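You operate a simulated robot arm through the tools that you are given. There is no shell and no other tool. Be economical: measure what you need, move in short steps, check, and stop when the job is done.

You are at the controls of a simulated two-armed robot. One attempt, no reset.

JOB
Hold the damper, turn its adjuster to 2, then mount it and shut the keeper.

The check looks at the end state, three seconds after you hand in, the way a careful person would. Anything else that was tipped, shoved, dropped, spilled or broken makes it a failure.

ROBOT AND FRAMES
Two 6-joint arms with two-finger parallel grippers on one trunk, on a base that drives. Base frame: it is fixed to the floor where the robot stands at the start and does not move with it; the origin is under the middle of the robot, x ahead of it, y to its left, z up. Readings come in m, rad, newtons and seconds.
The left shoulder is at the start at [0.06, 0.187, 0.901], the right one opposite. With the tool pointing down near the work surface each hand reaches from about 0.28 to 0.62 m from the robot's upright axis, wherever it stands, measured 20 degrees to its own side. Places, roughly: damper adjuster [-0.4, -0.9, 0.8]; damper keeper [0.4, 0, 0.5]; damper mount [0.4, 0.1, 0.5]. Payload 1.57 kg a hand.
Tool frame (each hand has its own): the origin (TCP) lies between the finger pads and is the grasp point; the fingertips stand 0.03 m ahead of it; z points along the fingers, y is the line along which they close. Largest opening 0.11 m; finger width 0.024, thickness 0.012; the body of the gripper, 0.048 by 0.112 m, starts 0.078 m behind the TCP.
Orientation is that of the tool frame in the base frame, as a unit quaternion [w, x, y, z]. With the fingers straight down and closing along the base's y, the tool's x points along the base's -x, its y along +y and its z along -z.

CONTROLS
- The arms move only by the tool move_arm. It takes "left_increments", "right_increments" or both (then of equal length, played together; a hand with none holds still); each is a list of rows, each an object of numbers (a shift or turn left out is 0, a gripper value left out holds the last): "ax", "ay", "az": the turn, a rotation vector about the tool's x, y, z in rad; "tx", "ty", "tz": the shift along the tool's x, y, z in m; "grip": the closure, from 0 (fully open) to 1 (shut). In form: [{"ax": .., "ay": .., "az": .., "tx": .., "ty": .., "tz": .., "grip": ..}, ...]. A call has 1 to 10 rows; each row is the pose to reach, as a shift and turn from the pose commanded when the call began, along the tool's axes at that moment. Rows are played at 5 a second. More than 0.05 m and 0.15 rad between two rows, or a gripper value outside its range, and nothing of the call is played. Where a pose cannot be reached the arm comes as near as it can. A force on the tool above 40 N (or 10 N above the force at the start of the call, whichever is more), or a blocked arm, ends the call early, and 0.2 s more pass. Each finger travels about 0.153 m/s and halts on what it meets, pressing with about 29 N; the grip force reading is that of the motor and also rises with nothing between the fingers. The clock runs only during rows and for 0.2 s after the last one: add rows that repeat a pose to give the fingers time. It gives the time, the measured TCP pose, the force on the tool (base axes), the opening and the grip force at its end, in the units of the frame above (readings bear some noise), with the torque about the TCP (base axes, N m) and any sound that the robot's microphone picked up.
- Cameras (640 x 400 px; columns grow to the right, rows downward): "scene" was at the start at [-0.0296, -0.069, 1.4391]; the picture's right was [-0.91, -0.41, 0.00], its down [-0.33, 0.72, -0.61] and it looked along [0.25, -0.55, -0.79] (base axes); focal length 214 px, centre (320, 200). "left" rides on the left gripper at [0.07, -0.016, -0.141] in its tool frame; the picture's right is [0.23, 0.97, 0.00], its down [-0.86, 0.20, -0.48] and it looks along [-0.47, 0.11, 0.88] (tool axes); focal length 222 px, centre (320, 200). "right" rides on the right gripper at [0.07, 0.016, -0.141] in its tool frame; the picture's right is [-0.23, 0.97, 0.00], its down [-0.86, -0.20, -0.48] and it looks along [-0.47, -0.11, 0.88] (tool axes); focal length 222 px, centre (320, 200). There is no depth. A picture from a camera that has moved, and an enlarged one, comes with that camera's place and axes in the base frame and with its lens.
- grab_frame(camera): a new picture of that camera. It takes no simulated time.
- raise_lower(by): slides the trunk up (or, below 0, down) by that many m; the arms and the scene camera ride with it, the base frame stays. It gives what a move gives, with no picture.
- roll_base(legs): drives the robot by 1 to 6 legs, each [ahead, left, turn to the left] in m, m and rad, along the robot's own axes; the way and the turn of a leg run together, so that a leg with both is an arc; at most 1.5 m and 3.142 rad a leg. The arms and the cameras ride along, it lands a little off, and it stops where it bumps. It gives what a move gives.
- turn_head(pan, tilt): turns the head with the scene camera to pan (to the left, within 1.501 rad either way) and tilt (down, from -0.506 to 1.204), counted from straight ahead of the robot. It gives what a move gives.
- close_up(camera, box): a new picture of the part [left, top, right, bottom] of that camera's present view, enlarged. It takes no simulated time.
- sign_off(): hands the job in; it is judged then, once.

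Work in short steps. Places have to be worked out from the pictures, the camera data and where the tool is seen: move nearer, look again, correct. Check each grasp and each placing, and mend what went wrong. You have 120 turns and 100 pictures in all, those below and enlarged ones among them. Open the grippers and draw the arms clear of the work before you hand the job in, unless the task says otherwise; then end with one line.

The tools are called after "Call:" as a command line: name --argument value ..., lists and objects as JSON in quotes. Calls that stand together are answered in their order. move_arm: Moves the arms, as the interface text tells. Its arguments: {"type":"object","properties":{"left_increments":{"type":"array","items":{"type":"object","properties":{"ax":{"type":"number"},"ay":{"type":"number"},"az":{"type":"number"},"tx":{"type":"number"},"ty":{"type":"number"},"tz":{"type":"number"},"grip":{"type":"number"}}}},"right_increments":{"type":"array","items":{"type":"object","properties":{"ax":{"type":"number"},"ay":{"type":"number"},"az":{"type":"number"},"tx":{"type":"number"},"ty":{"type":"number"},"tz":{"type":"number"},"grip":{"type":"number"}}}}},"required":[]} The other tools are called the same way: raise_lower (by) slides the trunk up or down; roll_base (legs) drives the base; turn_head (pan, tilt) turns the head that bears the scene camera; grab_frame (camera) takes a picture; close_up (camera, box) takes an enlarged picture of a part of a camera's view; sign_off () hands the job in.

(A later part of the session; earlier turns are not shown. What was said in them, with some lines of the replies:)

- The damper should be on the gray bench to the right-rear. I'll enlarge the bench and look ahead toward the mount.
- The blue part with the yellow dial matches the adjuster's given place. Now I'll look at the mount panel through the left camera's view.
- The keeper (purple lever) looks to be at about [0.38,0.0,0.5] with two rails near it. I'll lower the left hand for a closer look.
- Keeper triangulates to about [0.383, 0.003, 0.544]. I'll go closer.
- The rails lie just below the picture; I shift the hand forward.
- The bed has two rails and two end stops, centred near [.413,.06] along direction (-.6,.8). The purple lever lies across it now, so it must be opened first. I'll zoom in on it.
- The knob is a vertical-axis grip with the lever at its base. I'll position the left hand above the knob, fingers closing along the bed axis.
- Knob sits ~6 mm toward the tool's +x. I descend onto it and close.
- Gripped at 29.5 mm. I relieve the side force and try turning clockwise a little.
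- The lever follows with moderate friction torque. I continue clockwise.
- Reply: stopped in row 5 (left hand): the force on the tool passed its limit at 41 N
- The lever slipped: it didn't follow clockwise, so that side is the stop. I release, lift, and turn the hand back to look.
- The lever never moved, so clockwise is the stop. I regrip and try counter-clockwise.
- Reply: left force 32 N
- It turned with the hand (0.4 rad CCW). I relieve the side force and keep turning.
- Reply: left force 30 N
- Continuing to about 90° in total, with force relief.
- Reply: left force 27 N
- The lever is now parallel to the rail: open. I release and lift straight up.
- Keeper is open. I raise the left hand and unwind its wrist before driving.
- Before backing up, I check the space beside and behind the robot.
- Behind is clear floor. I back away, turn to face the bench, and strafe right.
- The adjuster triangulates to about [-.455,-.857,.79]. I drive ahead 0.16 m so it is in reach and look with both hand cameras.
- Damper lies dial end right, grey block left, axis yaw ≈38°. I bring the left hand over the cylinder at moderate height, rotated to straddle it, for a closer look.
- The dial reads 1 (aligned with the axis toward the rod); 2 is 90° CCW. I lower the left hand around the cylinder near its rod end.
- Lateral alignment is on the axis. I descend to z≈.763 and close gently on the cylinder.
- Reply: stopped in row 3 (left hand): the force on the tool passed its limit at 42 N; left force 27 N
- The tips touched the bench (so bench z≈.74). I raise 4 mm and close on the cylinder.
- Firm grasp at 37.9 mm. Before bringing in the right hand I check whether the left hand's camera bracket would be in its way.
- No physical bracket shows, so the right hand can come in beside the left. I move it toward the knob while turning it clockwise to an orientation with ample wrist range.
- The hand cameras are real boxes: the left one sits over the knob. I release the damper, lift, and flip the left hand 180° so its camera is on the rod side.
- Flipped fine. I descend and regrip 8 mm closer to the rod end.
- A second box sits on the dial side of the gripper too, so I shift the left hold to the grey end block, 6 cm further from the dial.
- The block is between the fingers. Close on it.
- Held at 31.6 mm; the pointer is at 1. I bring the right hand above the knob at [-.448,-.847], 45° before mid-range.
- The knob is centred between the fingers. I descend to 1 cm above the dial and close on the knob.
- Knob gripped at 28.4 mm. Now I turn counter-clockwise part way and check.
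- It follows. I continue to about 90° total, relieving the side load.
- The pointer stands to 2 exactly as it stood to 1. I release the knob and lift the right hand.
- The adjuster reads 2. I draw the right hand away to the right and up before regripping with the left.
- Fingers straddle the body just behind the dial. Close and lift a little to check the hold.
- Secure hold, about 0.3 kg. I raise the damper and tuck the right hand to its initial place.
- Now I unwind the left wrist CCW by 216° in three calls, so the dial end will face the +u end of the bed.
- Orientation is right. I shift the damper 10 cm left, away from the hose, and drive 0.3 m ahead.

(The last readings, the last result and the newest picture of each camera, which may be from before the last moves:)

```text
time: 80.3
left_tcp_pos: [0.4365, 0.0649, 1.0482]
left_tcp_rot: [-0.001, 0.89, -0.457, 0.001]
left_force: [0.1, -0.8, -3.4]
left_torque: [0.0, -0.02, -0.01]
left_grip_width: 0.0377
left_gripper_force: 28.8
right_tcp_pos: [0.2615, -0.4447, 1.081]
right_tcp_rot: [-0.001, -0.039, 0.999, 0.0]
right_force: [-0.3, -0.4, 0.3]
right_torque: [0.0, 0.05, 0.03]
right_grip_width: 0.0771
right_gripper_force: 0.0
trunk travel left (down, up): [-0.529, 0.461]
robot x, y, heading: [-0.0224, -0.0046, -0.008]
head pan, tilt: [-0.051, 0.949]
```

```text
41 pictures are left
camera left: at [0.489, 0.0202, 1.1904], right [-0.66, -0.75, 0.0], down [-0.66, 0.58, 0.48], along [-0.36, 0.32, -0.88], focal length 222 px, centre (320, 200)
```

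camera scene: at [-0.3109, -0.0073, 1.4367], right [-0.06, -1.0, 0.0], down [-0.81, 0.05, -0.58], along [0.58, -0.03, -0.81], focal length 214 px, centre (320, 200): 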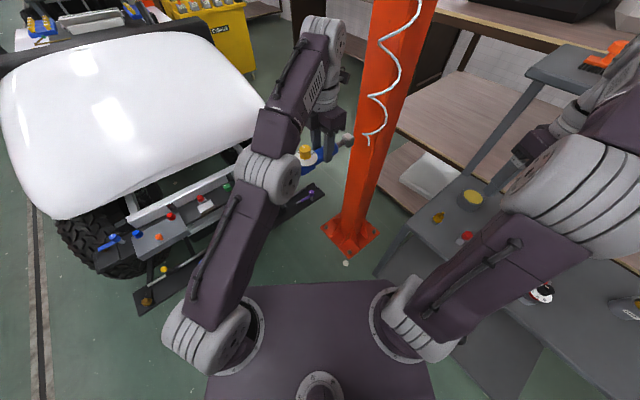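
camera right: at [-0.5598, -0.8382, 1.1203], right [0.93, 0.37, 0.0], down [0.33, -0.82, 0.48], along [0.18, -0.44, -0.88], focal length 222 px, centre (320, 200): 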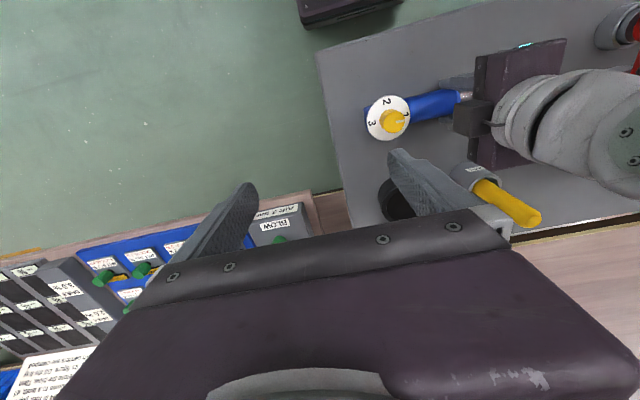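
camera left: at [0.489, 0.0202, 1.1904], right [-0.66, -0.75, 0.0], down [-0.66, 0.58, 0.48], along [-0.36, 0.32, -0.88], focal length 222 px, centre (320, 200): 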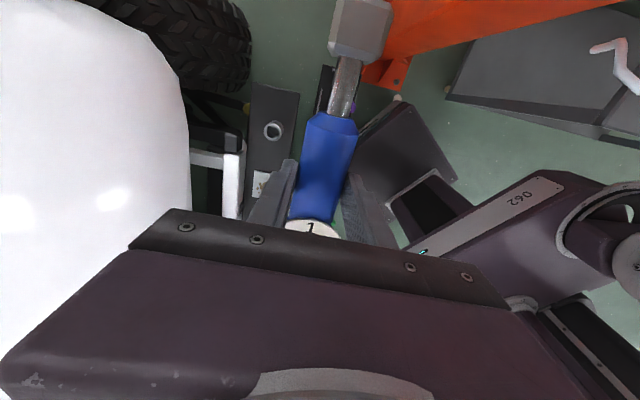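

All clear below. I lower the damper to hover ~8 cm above the bed, with the block end toward the near stop.

Call:
move_arm --left_increments '[{"tx": -0.008, "ty": 0.005, "tz": 0.043}, {"tx": -0.016, "ty": 0.01, "tz": 0.086}, {"tx": -0.024, "ty": 0.015, "tz": 0.129}, {"tx": -0.0314, "ty": 0.0205, "tz": 0.172}, {"tx": -0.0314, "ty": 0.0205, "tz": 0.215}, {"tx": -0.0314, "ty": 0.0205, "tz": 0.258}, {"tx": -0.0314, "ty": 0.0205, "tz": 0.301}, {"tx": -0.0314, "ty": 0.0205, "tz": 0.344}, {"tx": -0.0314, "ty": 0.0205, "tz": 0.387}, {"tx": -0.0314, "ty": 0.0205, "tz": 0.42}]'

Call:
grab_frame --camera "left"

Call:
turn_head --pan 0.0 --tilt 1.15

Call:
close_up --camera "scene" --box '[200, 100, 400, 260]'

```text
time: 82.5
left_tcp_pos: [0.4018, 0.0782, 0.6284]
left_tcp_rot: [-0.001, 0.89, -0.457, 0.001]
left_force: [0.2, 0.5, -3.1]
left_torque: [-0.01, -0.02, 0.0]
left_grip_width: 0.0377
left_gripper_force: 29.4
right_tcp_pos: [0.2616, -0.4451, 1.0801]
right_tcp_rot: [0.0, -0.04, 0.999, 0.0]
right_force: [-0.2, -0.1, 0.5]
right_torque: [0.02, 0.02, 0.01]
right_grip_width: 0.0771
right_gripper_force: 0.1
trunk travel left (down, up): [-0.529, 0.461]
robot x, y, heading: [-0.025, -0.0059, -0.015]
head pan, tilt: [-0.051, 0.949]
```

```text
40 pictures are left
camera left: at [0.456, 0.0344, 0.7695], right [-0.66, -0.75, 0.0], down [-0.66, 0.58, 0.48], along [-0.36, 0.32, -0.88], focal length 222 px, centre (320, 200)
```

left: 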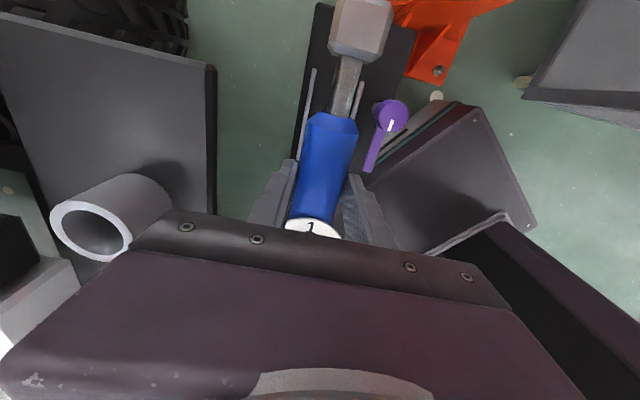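

```text
time: 83.3
left_tcp_pos: [0.4023, 0.0794, 0.6287]
left_tcp_rot: [0.0, 0.89, -0.457, 0.001]
left_force: [-0.5, 0.5, -2.7]
left_torque: [-0.03, -0.02, 0.03]
left_grip_width: 0.0378
left_gripper_force: 29.3
right_tcp_pos: [0.262, -0.4439, 1.0809]
right_tcp_rot: [0.0, -0.039, 0.999, -0.001]
right_force: [-0.3, 0.3, 0.5]
right_torque: [-0.01, 0.01, 0.02]
right_grip_width: 0.0769
right_gripper_force: 0.0
trunk travel left (down, up): [-0.529, 0.461]
robot x, y, heading: [-0.0245, -0.0026, -0.009]
head pan, tilt: [0.0, 1.15]
```

```text
2.50 times, centred on (300, 180) of scene
camera zoom: at [-0.0254, -0.0054, 1.4234], right [-0.01, -1.0, 0.0], down [-0.91, 0.01, -0.41], along [0.41, 0.0, -0.91], focal length 536 px, centre (370, 250)
```

zoom: 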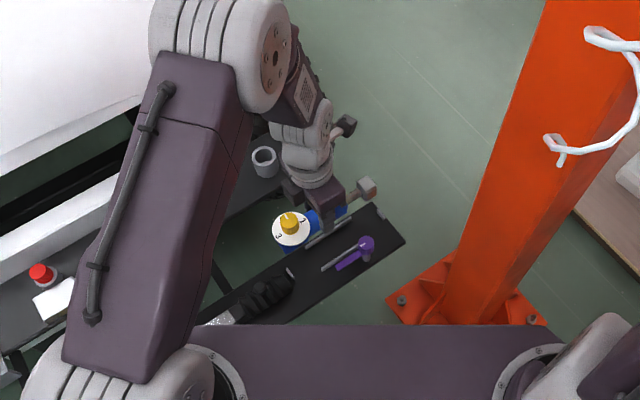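

Rail ends seen now agree with my bed estimate (centre [.412,.063]). I correct 2 mm along the bed and descend toward it in steps.

Call:
move_arm --left_increments '[{"tx": 0.002, "ty": 0.001, "tz": 0.04}, {"tx": 0.002, "ty": 0.001, "tz": 0.075}, {"tx": 0.002, "ty": 0.001, "tz": 0.085}]'

Call:
grab_frame --camera "left"

Call:
close_up --camera "scene" --box '[270, 150, 370, 220]'

Call:
close_up --camera "right" --box '[430, 20, 590, 140]'

```text
time: 84.1
left_tcp_pos: [0.403, 0.0752, 0.5428]
left_tcp_rot: [0.0, 0.889, -0.458, 0.001]
left_force: [0.5, 0.5, -3.0]
left_torque: [-0.02, -0.02, 0.03]
left_grip_width: 0.0376
left_gripper_force: 28.5
right_tcp_pos: [0.2627, -0.4439, 1.0814]
right_tcp_rot: [-0.001, -0.039, 0.999, 0.001]
right_force: [0.1, -0.5, 0.5]
right_torque: [-0.02, -0.01, 0.0]
right_grip_width: 0.0771
right_gripper_force: 0.0
trunk travel left (down, up): [-0.529, 0.461]
robot x, y, heading: [-0.0271, -0.0039, -0.01]
head pan, tilt: [0.0, 1.15]
```

```text
38 pictures are left
camera left: at [0.4558, 0.0323, 0.6848], right [-0.66, -0.75, 0.0], down [-0.66, 0.58, 0.48], along [-0.36, 0.32, -0.88], focal length 222 px, centre (320, 200)
```

left: 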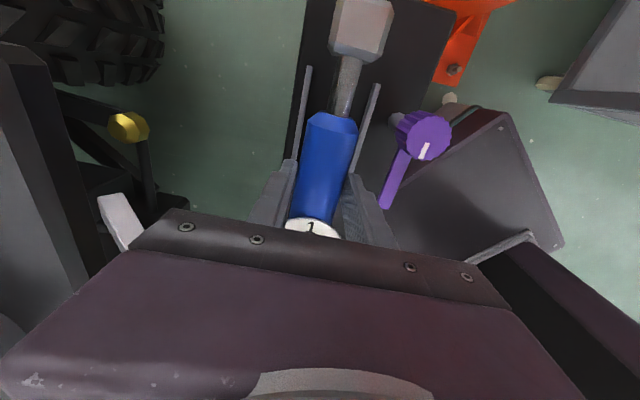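

```text
5.71 times, centred on (320, 185) of scene
camera zoom: at [-0.0254, -0.0054, 1.4234], right [-0.01, -1.0, 0.0], down [-0.91, 0.01, -0.41], along [0.41, 0.0, -0.91], focal length 1226 px, centre (320, 286)
```

zoom: 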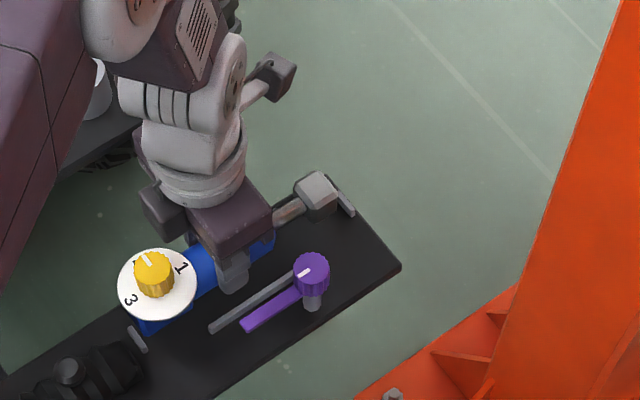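

```text
3.33 times, centred on (510, 80) of right
camera zoom: at [0.1909, -0.4334, 1.2213], right [0.15, 0.99, 0.0], down [0.87, -0.13, 0.48], along [0.47, -0.07, -0.88], focal length 740 px, centre (-313, 600)
```

zoom: 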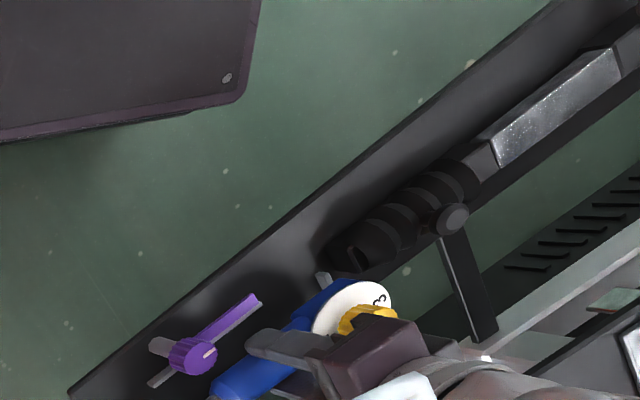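

Views are good; I zoom on both ends to check the clearances to the stops.

Call:
close_up --camera "scene" --box '[282, 190, 312, 215]'

Call:
close_up --camera "scene" --box '[306, 174, 336, 199]'

```text
16.00 times, centred on (297, 202) of scene
camera zoom: at [-0.0254, -0.0054, 1.4234], right [-0.01, -1.0, 0.0], down [-0.91, 0.01, -0.41], along [0.41, 0.0, -0.91], focal length 3432 px, centre (688, 160)
```

zoom: 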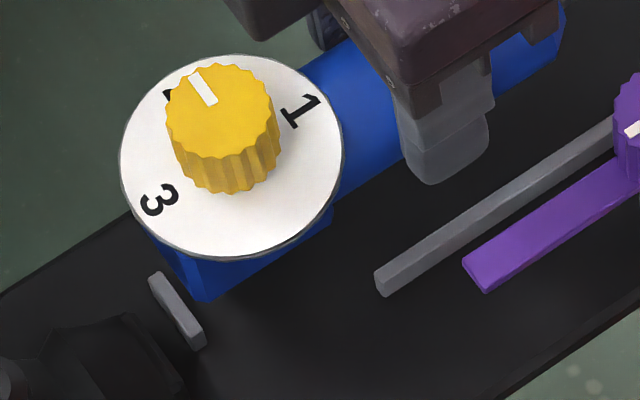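

```text
16.00 times, centred on (321, 186) of scene
camera zoom: at [-0.0254, -0.0054, 1.4234], right [-0.01, -1.0, 0.0], down [-0.91, 0.01, -0.41], along [0.41, 0.0, -0.91], focal length 3432 px, centre (304, 416)
```

zoom: 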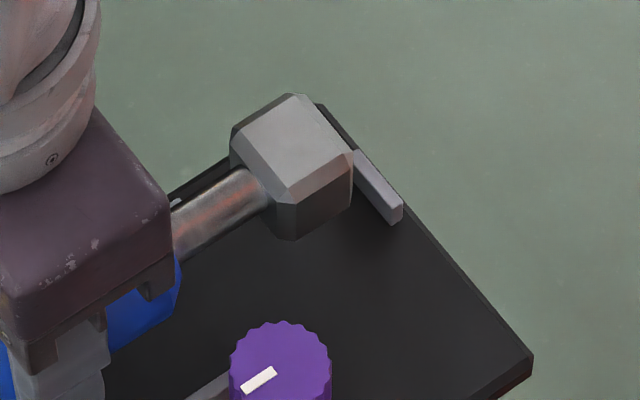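

Measured margins: ~2 mm at the dial end, ~12 mm at the block end. I shift 5 mm toward the block end and descend 24 mm.

Call:
move_arm --left_increments '[{"tx": 0.005}, {"tx": 0.005, "tz": 0.012}, {"tx": 0.005, "tz": 0.02}, {"tx": 0.005, "tz": 0.024}]'

Call:
close_up --camera "scene" --box '[282, 175, 342, 215]'

```text
time: 85.1
left_tcp_pos: [0.4051, 0.0727, 0.5208]
left_tcp_rot: [0.0, 0.89, -0.457, 0.001]
left_force: [0.1, 0.1, -2.7]
left_torque: [-0.03, 0.0, 0.02]
left_grip_width: 0.0379
left_gripper_force: 28.5
right_tcp_pos: [0.2616, -0.4428, 1.0808]
right_tcp_rot: [0.0, -0.039, 0.999, 0.0]
right_force: [-0.6, -1.4, 0.6]
right_torque: [0.0, -0.01, 0.02]
right_grip_width: 0.0771
right_gripper_force: 0.0
trunk travel left (down, up): [-0.529, 0.461]
robot x, y, heading: [-0.0259, -0.0018, -0.008]
head pan, tilt: [0.0, 1.15]
```

```text
10.00 times, centred on (312, 195) of scene
camera zoom: at [-0.0253, -0.0053, 1.4234], right [-0.01, -1.0, 0.0], down [-0.91, 0.01, -0.41], along [0.41, 0.0, -0.91], focal length 2145 px, centre (400, 250)
```

zoom: 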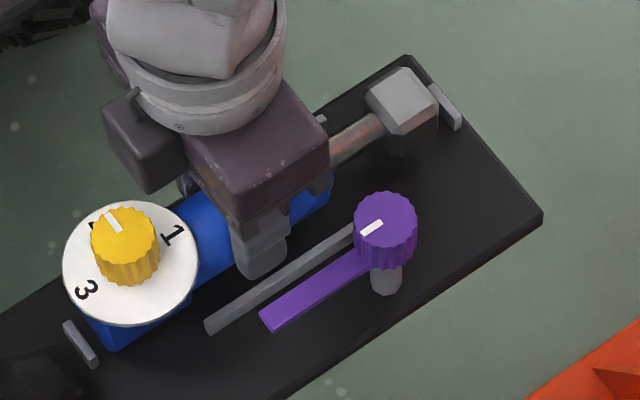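

Centred with gaps at both ends. I continue down in small steps until contact.

Call:
move_arm --left_increments '[{"tz": 0.004}, {"tz": 0.007}, {"tz": 0.01}]'

```text
time: 85.9
left_tcp_pos: [0.4061, 0.0719, 0.5135]
left_tcp_rot: [-0.001, 0.89, -0.457, 0.003]
left_force: [-0.8, 2.8, 18.9]
left_torque: [-0.22, 0.61, -0.07]
left_grip_width: 0.038
left_gripper_force: 29.4
right_tcp_pos: [0.2606, -0.4434, 1.0824]
right_tcp_rot: [0.001, -0.039, 0.999, 0.0]
right_force: [-0.3, -0.2, -0.4]
right_torque: [0.01, 0.0, 0.03]
right_grip_width: 0.0769
right_gripper_force: 0.0
trunk travel left (down, up): [-0.529, 0.461]
robot x, y, heading: [-0.0271, -0.0037, -0.005]
head pan, tilt: [0.0, 1.15]
```

Contact at TCP z≈.514, near what was expected. I check the seating.

Call:
close_up --camera "scene" --box '[282, 190, 312, 215]'

Call:
close_up --camera "scene" --box '[306, 174, 336, 199]'

```text
16.00 times, centred on (297, 202) of scene
camera zoom: at [-0.0281, -0.0053, 1.4238], right [-0.01, -1.0, 0.0], down [-0.91, 0.01, -0.41], along [0.41, 0.0, -0.91], focal length 3432 px, centre (688, 160)
```

zoom: 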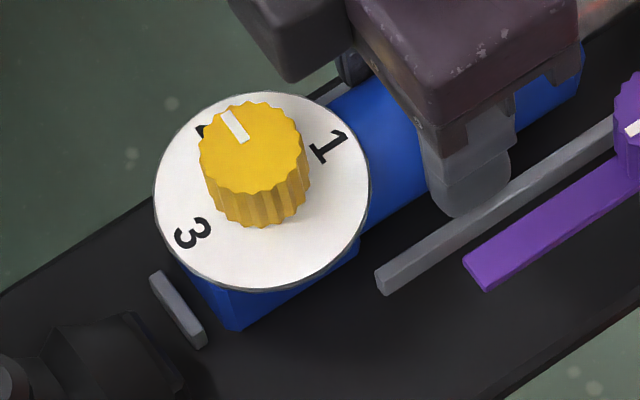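

```text
16.00 times, centred on (321, 186) of scene
camera zoom: at [-0.0281, -0.0053, 1.4238], right [-0.01, -1.0, 0.0], down [-0.91, 0.01, -0.41], along [0.41, 0.0, -0.91], focal length 3432 px, centre (304, 416)
```

zoom: 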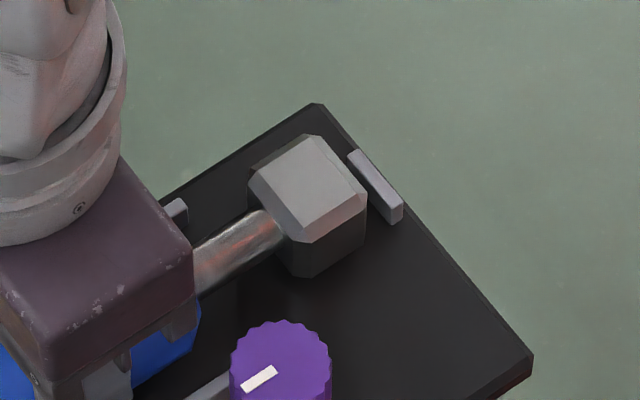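

Both ends clear the stops by ~6 mm and the body lies between the rails. I ease off, open slightly and lift straight up.

Call:
move_arm --left_increments '[{"tz": -0.003}, {"tz": -0.003, "grip": 0.58}, {"tz": -0.003, "grip": 0.52}, {"tz": -0.003, "grip": 0.52}, {"tz": -0.003, "grip": 0.52}]'

Call:
close_up --camera "scene" --box '[282, 175, 342, 215]'

```text
time: 87.1
left_tcp_pos: [0.4056, 0.0726, 0.5125]
left_tcp_rot: [0.0, 0.89, -0.457, 0.001]
left_force: [-0.5, 0.7, 0.0]
left_torque: [0.02, 0.03, 0.01]
left_grip_width: 0.0527
left_gripper_force: 0.0
right_tcp_pos: [0.2622, -0.4442, 1.0815]
right_tcp_rot: [0.0, -0.039, 0.999, 0.0]
right_force: [0.3, -0.1, 0.0]
right_torque: [0.0, 0.0, 0.03]
right_grip_width: 0.0769
right_gripper_force: 0.1
trunk travel left (down, up): [-0.529, 0.461]
robot x, y, heading: [-0.027, -0.0055, -0.008]
head pan, tilt: [0.0, 1.15]
```

```text
10.00 times, centred on (312, 195) of scene
camera zoom: at [-0.0257, -0.0055, 1.4234], right [-0.01, -1.0, 0.0], down [-0.91, 0.01, -0.41], along [0.41, 0.0, -0.91], focal length 2145 px, centre (400, 250)
```

zoom: 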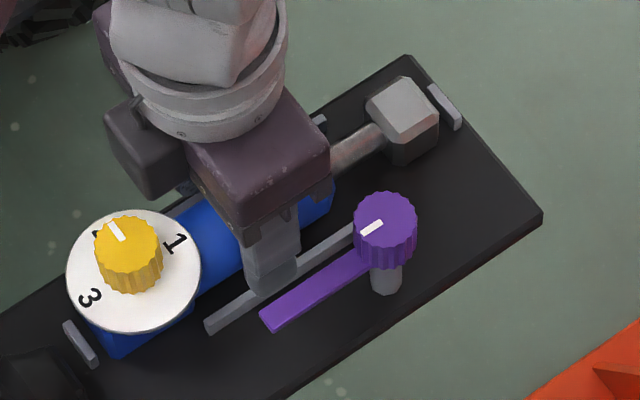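

Released. I lift the left hand straight up and look at the seated damper.

Call:
move_arm --left_increments '[{"tz": -0.03}, {"tz": -0.07}, {"tz": -0.115}, {"tz": -0.155}]'

Call:
grab_frame --camera "left"

Call:
close_up --camera "scene" --box '[282, 175, 342, 215]'

```text
time: 88.1
left_tcp_pos: [0.4027, 0.0729, 0.6687]
left_tcp_rot: [0.0, 0.89, -0.457, 0.001]
left_force: [0.5, -0.3, -0.2]
left_torque: [-0.01, 0.03, -0.04]
left_grip_width: 0.0531
left_gripper_force: 0.1
right_tcp_pos: [0.2607, -0.4446, 1.0801]
right_tcp_rot: [-0.001, -0.04, 0.999, 0.0]
right_force: [0.2, 0.0, -0.8]
right_torque: [-0.01, -0.03, -0.01]
right_grip_width: 0.0774
right_gripper_force: 0.1
trunk travel left (down, up): [-0.529, 0.461]
robot x, y, heading: [-0.024, -0.0036, -0.012]
head pan, tilt: [0.0, 1.15]
```

```text
29 pictures are left
camera left: at [0.4566, 0.0274, 0.8099], right [-0.66, -0.75, 0.0], down [-0.66, 0.58, 0.48], along [-0.36, 0.32, -0.88], focal length 222 px, centre (320, 200)
```

left: 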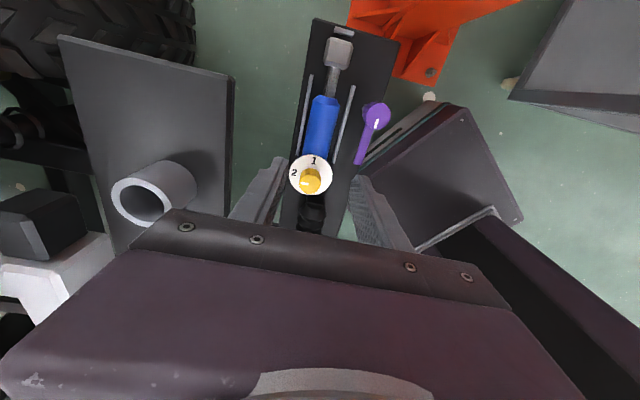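

```text
10.00 times, centred on (312, 195) of scene
camera zoom: at [-0.0266, -0.0055, 1.4233], right [-0.01, -1.0, 0.0], down [-0.91, 0.01, -0.41], along [0.41, 0.0, -0.91], focal length 2145 px, centre (400, 250)
```

zoom: 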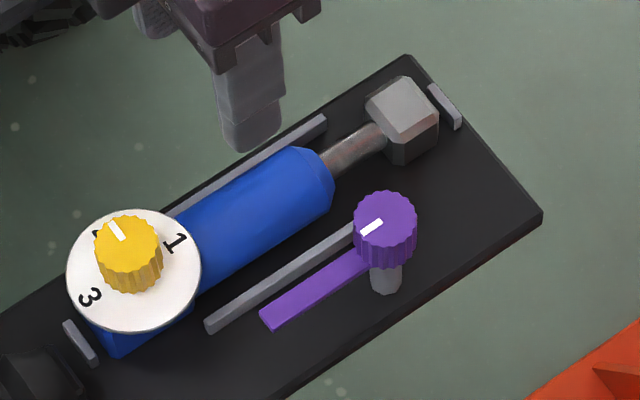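

The damper is seated between rails and stops, reading 2. I move the left hand above the keeper knob.

Call:
move_arm --left_increments '[{"tx": 0.025, "ty": 0.029, "grip": 0.4}, {"tx": 0.0495, "ty": 0.0586}, {"tx": 0.0495, "ty": 0.0586, "tz": 0.04}]'

Call:
close_up --camera "left" --box '[200, 60, 440, 230]'

```text
time: 88.9
left_tcp_pos: [0.3855, -0.0023, 0.6273]
left_tcp_rot: [0.0, 0.889, -0.458, 0.001]
left_force: [-1.2, -0.1, 0.3]
left_torque: [0.01, 0.02, -0.02]
left_grip_width: 0.066
left_gripper_force: 0.1
right_tcp_pos: [0.262, -0.4441, 1.0797]
right_tcp_rot: [0.0, -0.04, 0.999, 0.0]
right_force: [-0.4, 1.1, -0.3]
right_torque: [-0.02, 0.0, 0.01]
right_grip_width: 0.0767
right_gripper_force: 0.1
trunk travel left (down, up): [-0.529, 0.461]
robot x, y, heading: [-0.0266, -0.0071, -0.009]
head pan, tilt: [0.0, 1.15]
```

```text
2.35 times, centred on (320, 145) of left
camera zoom: at [0.4399, -0.048, 0.769], right [-0.66, -0.75, 0.0], down [-0.66, 0.58, 0.48], along [-0.36, 0.32, -0.88], focal length 523 px, centre (320, 329)
```

zoom: 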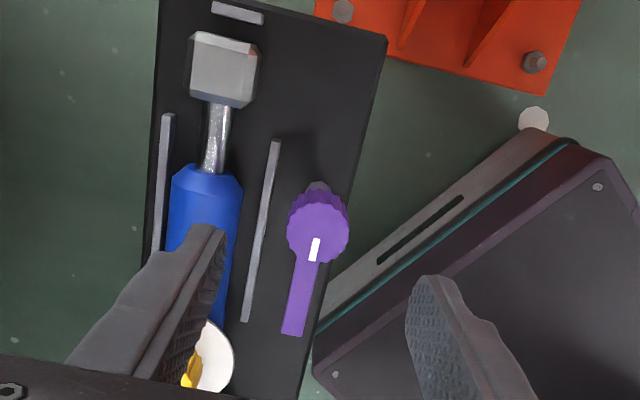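

Knob is centred within 2 mm. I descend, grip it and start turning clockwise.

Call:
move_arm --left_increments '[{"ty": -0.002, "tz": 0.04}, {"ty": -0.002, "tz": 0.0755}, {"ty": -0.002, "tz": 0.0755, "grip": 0.6}, {"ty": -0.002, "tz": 0.0755, "grip": 0.9}, {"ty": -0.002, "tz": 0.0755, "grip": 0.9}, {"ty": -0.002, "tz": 0.0755, "az": 0.1}, {"ty": -0.002, "tz": 0.0755, "az": 0.2}, {"ty": -0.002, "tz": 0.0755, "az": 0.3}]'

Call:
close_up --camera "left" --box '[200, 60, 440, 230]'

```text
time: 90.7
left_tcp_pos: [0.3867, -0.0032, 0.5529]
left_tcp_rot: [-0.001, 0.81, -0.586, -0.001]
left_force: [-21.8, -21.9, -14.7]
left_torque: [-1.06, 0.08, -0.01]
left_grip_width: 0.0293
left_gripper_force: 39.3
right_tcp_pos: [0.2595, -0.447, 1.0798]
right_tcp_rot: [0.001, -0.039, 0.999, 0.0]
right_force: [0.5, -0.5, -0.4]
right_torque: [0.05, -0.07, -0.03]
right_grip_width: 0.0769
right_gripper_force: 0.0
trunk travel left (down, up): [-0.529, 0.461]
robot x, y, heading: [-0.0241, -0.0022, -0.007]
head pan, tilt: [0.0, 1.15]
```

```text
2.35 times, centred on (320, 145) of left
camera zoom: at [0.4225, -0.0617, 0.6929], right [-0.85, -0.52, 0.0], down [-0.46, 0.75, 0.48], along [-0.25, 0.41, -0.88], focal length 523 px, centre (320, 329)
```

zoom: 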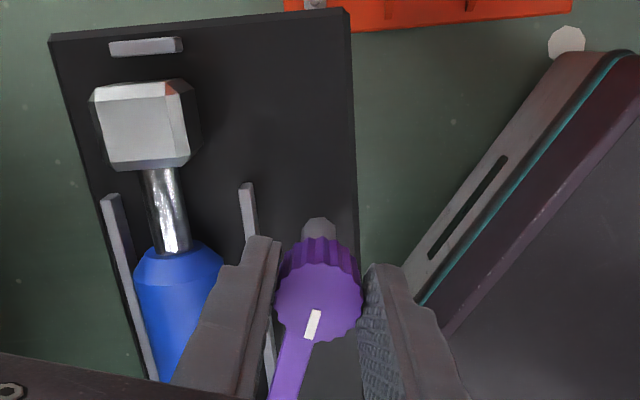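

It turns. I relieve the side load and continue clockwise.

Call:
move_arm --left_increments '[{"tx": 0.0013, "ty": 0.0025}, {"tx": 0.0013, "ty": 0.0025, "az": 0.12}, {"tx": 0.0013, "ty": 0.0025, "az": 0.24}, {"tx": 0.0013, "ty": 0.0025, "az": 0.36}, {"tx": 0.0013, "ty": 0.0025, "az": 0.48}, {"tx": 0.0013, "ty": 0.0025, "az": 0.6}]'

Call:
close_up --camera "left" --box '[200, 60, 440, 230]'

```text
time: 92.1
left_tcp_pos: [0.3845, -0.0023, 0.5523]
left_tcp_rot: [0.001, -0.602, 0.799, 0.002]
left_force: [-20.5, -2.7, -18.5]
left_torque: [0.15, -0.05, 0.06]
left_grip_width: 0.0293
left_gripper_force: 38.9
right_tcp_pos: [0.2598, -0.4437, 1.0818]
right_tcp_rot: [0.0, -0.039, 0.999, 0.001]
right_force: [-0.2, 0.7, 0.2]
right_torque: [0.02, 0.01, 0.03]
right_grip_width: 0.0771
right_gripper_force: 0.0
trunk travel left (down, up): [-0.529, 0.461]
robot x, y, heading: [-0.0227, -0.0038, -0.005]
head pan, tilt: [0.0, 1.15]
```

```text
2.35 times, centred on (320, 145) of left
camera zoom: at [0.3802, -0.0714, 0.6931], right [-1.0, 0.05, 0.0], down [0.05, 0.88, 0.48], along [0.02, 0.48, -0.88], focal length 523 px, centre (320, 329)
```

zoom: 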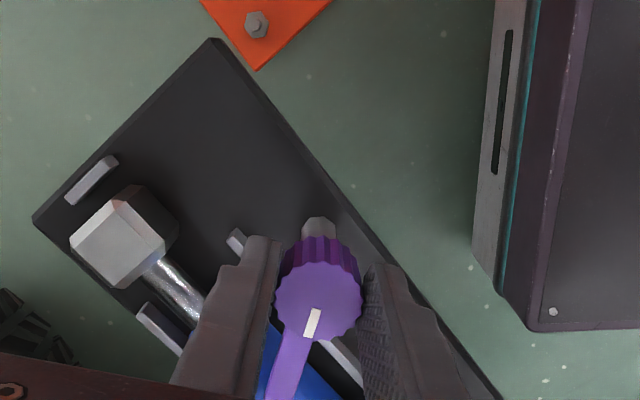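

Continuing to the closed stop.

Call:
move_arm --left_increments '[{"tx": 0.0007, "ty": 0.0024}, {"tx": 0.0007, "ty": 0.0024, "az": 0.12}, {"tx": 0.0007, "ty": 0.0024, "az": 0.24}, {"tx": 0.0007, "ty": 0.0024, "az": 0.36}, {"tx": 0.0007, "ty": 0.0024, "az": 0.48}, {"tx": 0.0007, "ty": 0.0024, "az": 0.58}, {"tx": 0.0007, "ty": 0.0024, "az": 0.66}]'

Call:
close_up --camera "left" --box '[200, 60, 440, 230]'

Call:
close_up --camera "scene" --box '[282, 175, 342, 215]'

```text
time: 93.7
left_tcp_pos: [0.3826, -0.0018, 0.5529]
left_tcp_rot: [0.0, -0.31, 0.951, -0.001]
left_force: [-7.2, 14.4, -15.6]
left_torque: [0.51, 0.37, 0.36]
left_grip_width: 0.0294
left_gripper_force: 39.7
right_tcp_pos: [0.2626, -0.4423, 1.081]
right_tcp_rot: [0.0, -0.039, 0.999, -0.001]
right_force: [-0.4, 0.0, 0.3]
right_torque: [-0.03, 0.03, 0.01]
right_grip_width: 0.0767
right_gripper_force: 0.1
trunk travel left (down, up): [-0.529, 0.461]
robot x, y, heading: [-0.0226, -0.0041, -0.008]
head pan, tilt: [0.0, 1.15]
```

```text
2.35 times, centred on (320, 145) of left
camera zoom: at [0.3357, -0.0535, 0.6937], right [-0.76, 0.65, 0.0], down [0.57, 0.67, 0.48], along [0.31, 0.36, -0.88], focal length 523 px, centre (320, 329)
```

zoom: 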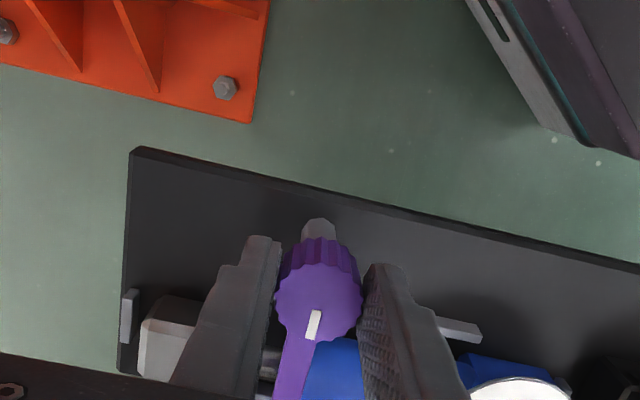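

```text
10.00 times, centred on (312, 195) of scene
camera zoom: at [-0.0247, -0.0039, 1.4234], right [-0.01, -1.0, 0.0], down [-0.91, 0.01, -0.41], along [0.41, 0.0, -0.91], focal length 2145 px, centre (400, 250)
```

zoom: 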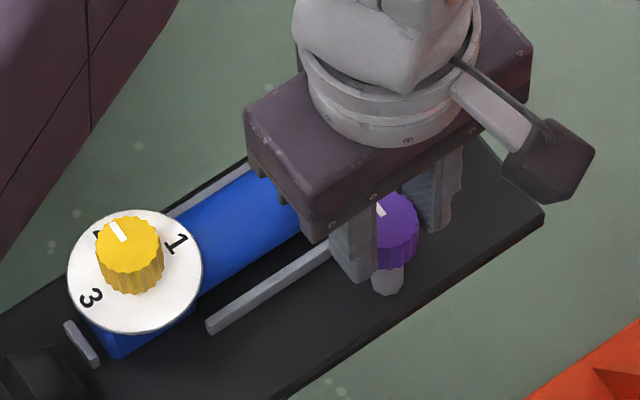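

The lever is across the damper at the original closed angle. A slight extra push to the stop, then release and lift.

Call:
move_arm --left_increments '[{"az": 0.04}, {"az": 0.04}, {"az": 0.0}, {"grip": 0.6}, {"grip": 0.4}, {"grip": 0.4}, {"tz": -0.04}, {"tz": -0.085}, {"tz": -0.13}, {"tz": -0.17}]'

Call:
close_up --camera "left" --box '[200, 60, 440, 230]'

Call:
close_up --camera "scene" --box '[282, 175, 342, 215]'

```text
time: 95.9
left_tcp_pos: [0.3818, -0.0031, 0.7235]
left_tcp_rot: [0.002, -0.312, 0.95, -0.001]
left_force: [-0.1, -1.1, -0.8]
left_torque: [0.01, 0.0, -0.01]
left_grip_width: 0.0659
left_gripper_force: 0.0
right_tcp_pos: [0.2596, -0.4438, 1.0809]
right_tcp_rot: [0.0, -0.039, 0.999, 0.0]
right_force: [-0.5, -0.3, -0.3]
right_torque: [0.02, 0.01, 0.05]
right_grip_width: 0.0772
right_gripper_force: 0.1
trunk travel left (down, up): [-0.529, 0.461]
robot x, y, heading: [-0.0274, -0.0025, -0.01]
head pan, tilt: [0.0, 1.15]
```

```text
2.35 times, centred on (320, 145) of left
camera zoom: at [0.3344, -0.0554, 0.8654], right [-0.76, 0.65, 0.0], down [0.57, 0.67, 0.48], along [0.31, 0.36, -0.88], focal length 523 px, centre (320, 329)
```

zoom: 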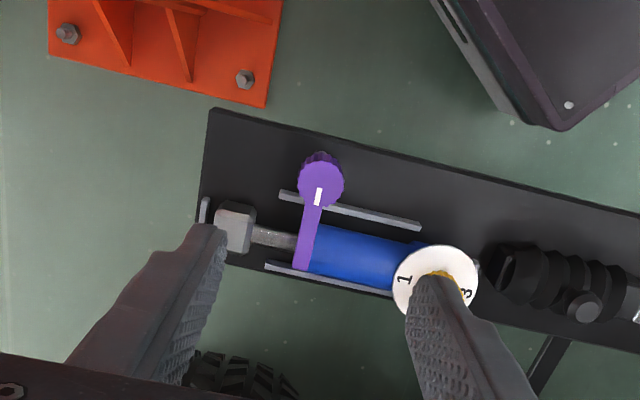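

```text
10.00 times, centred on (312, 195) of scene
camera zoom: at [-0.0266, -0.0053, 1.4233], right [-0.01, -1.0, 0.0], down [-0.91, 0.01, -0.41], along [0.41, 0.0, -0.91], focal length 2145 px, centre (400, 250)
```

zoom: 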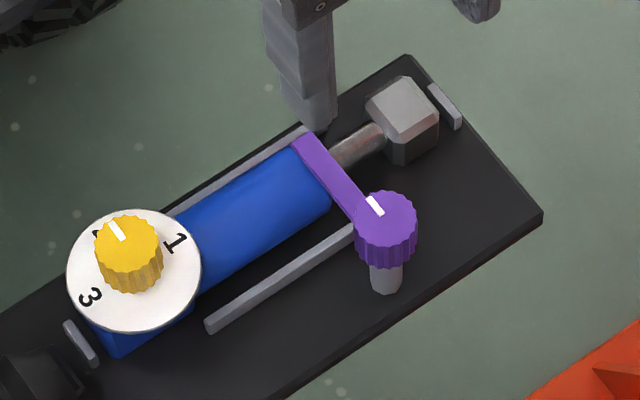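

Keeper shut across the damper body. I raise the left hand clear, open it, and take a final look.

Call:
move_arm --left_increments '[{"tz": -0.045, "grip": 0.0}, {"tz": -0.09}, {"tz": -0.135}, {"tz": -0.18}, {"tz": -0.225, "tx": 0.02}, {"tz": -0.27, "tx": 0.04}, {"tz": -0.3, "tx": 0.05}]' --right_increments '[{"grip": 0.0}, {}, {}, {}, {}, {}, {}]'

Call:
close_up --camera "left" --box '[260, 80, 420, 200]'

Call:
grab_frame --camera "scene"

```text
time: 97.5
left_tcp_pos: [0.34, -0.0343, 1.0231]
left_tcp_rot: [0.0, -0.311, 0.95, 0.0]
left_force: [1.2, 0.1, -0.1]
left_torque: [-0.02, 0.0, -0.04]
left_grip_width: 0.11
left_gripper_force: 0.2
right_tcp_pos: [0.2607, -0.4442, 1.0814]
right_tcp_rot: [0.0, -0.039, 0.999, 0.0]
right_force: [0.7, -0.3, 0.7]
right_torque: [0.02, -0.02, 0.01]
right_grip_width: 0.1101
right_gripper_force: 0.1
trunk travel left (down, up): [-0.529, 0.461]
robot x, y, heading: [-0.0229, -0.0041, -0.014]
head pan, tilt: [0.0, 1.15]
```

```text
3.33 times, centred on (340, 140) of left
camera zoom: at [0.2938, -0.0853, 1.164], right [-0.76, 0.65, 0.0], down [0.57, 0.67, 0.48], along [0.31, 0.36, -0.88], focal length 740 px, centre (253, 400)
```

zoom: 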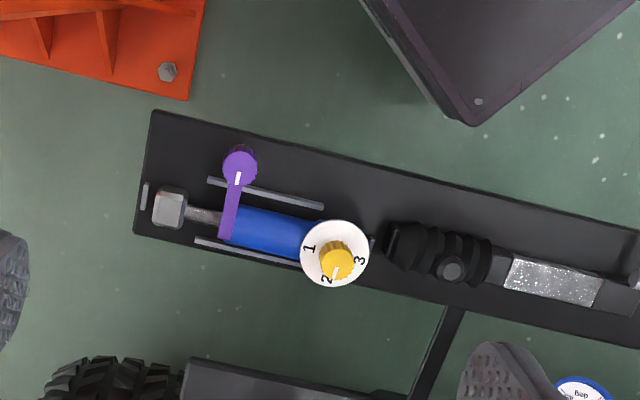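

```text
19 pictures are left
camera scene: at [-0.026, -0.0056, 1.4234], right [-0.01, -1.0, 0.0], down [-0.91, 0.01, -0.41], along [0.41, 0.0, -0.91], focal length 214 px, centre (320, 200)
```

scene: 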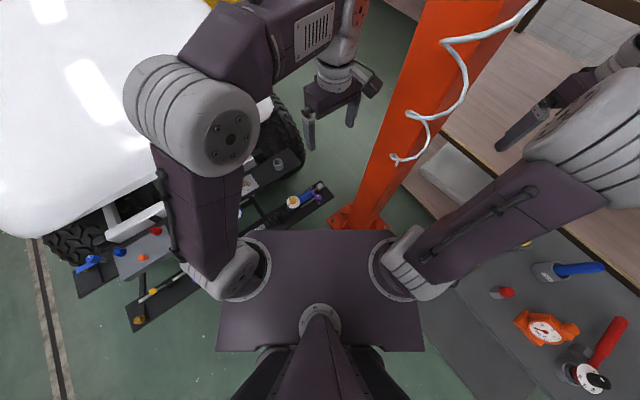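

The pointer is at 2, the damper lies in its bed and the keeper is shut across it. Both hands are open and clear of the work, so I hand in.

Call:
sign_off

```text
The job is handed in.
```

The damper is mounted with its adjuster at 2 and the keeper shut across it, nothing else on the bench or vehicle was seen disturbed, and the job is handed in.
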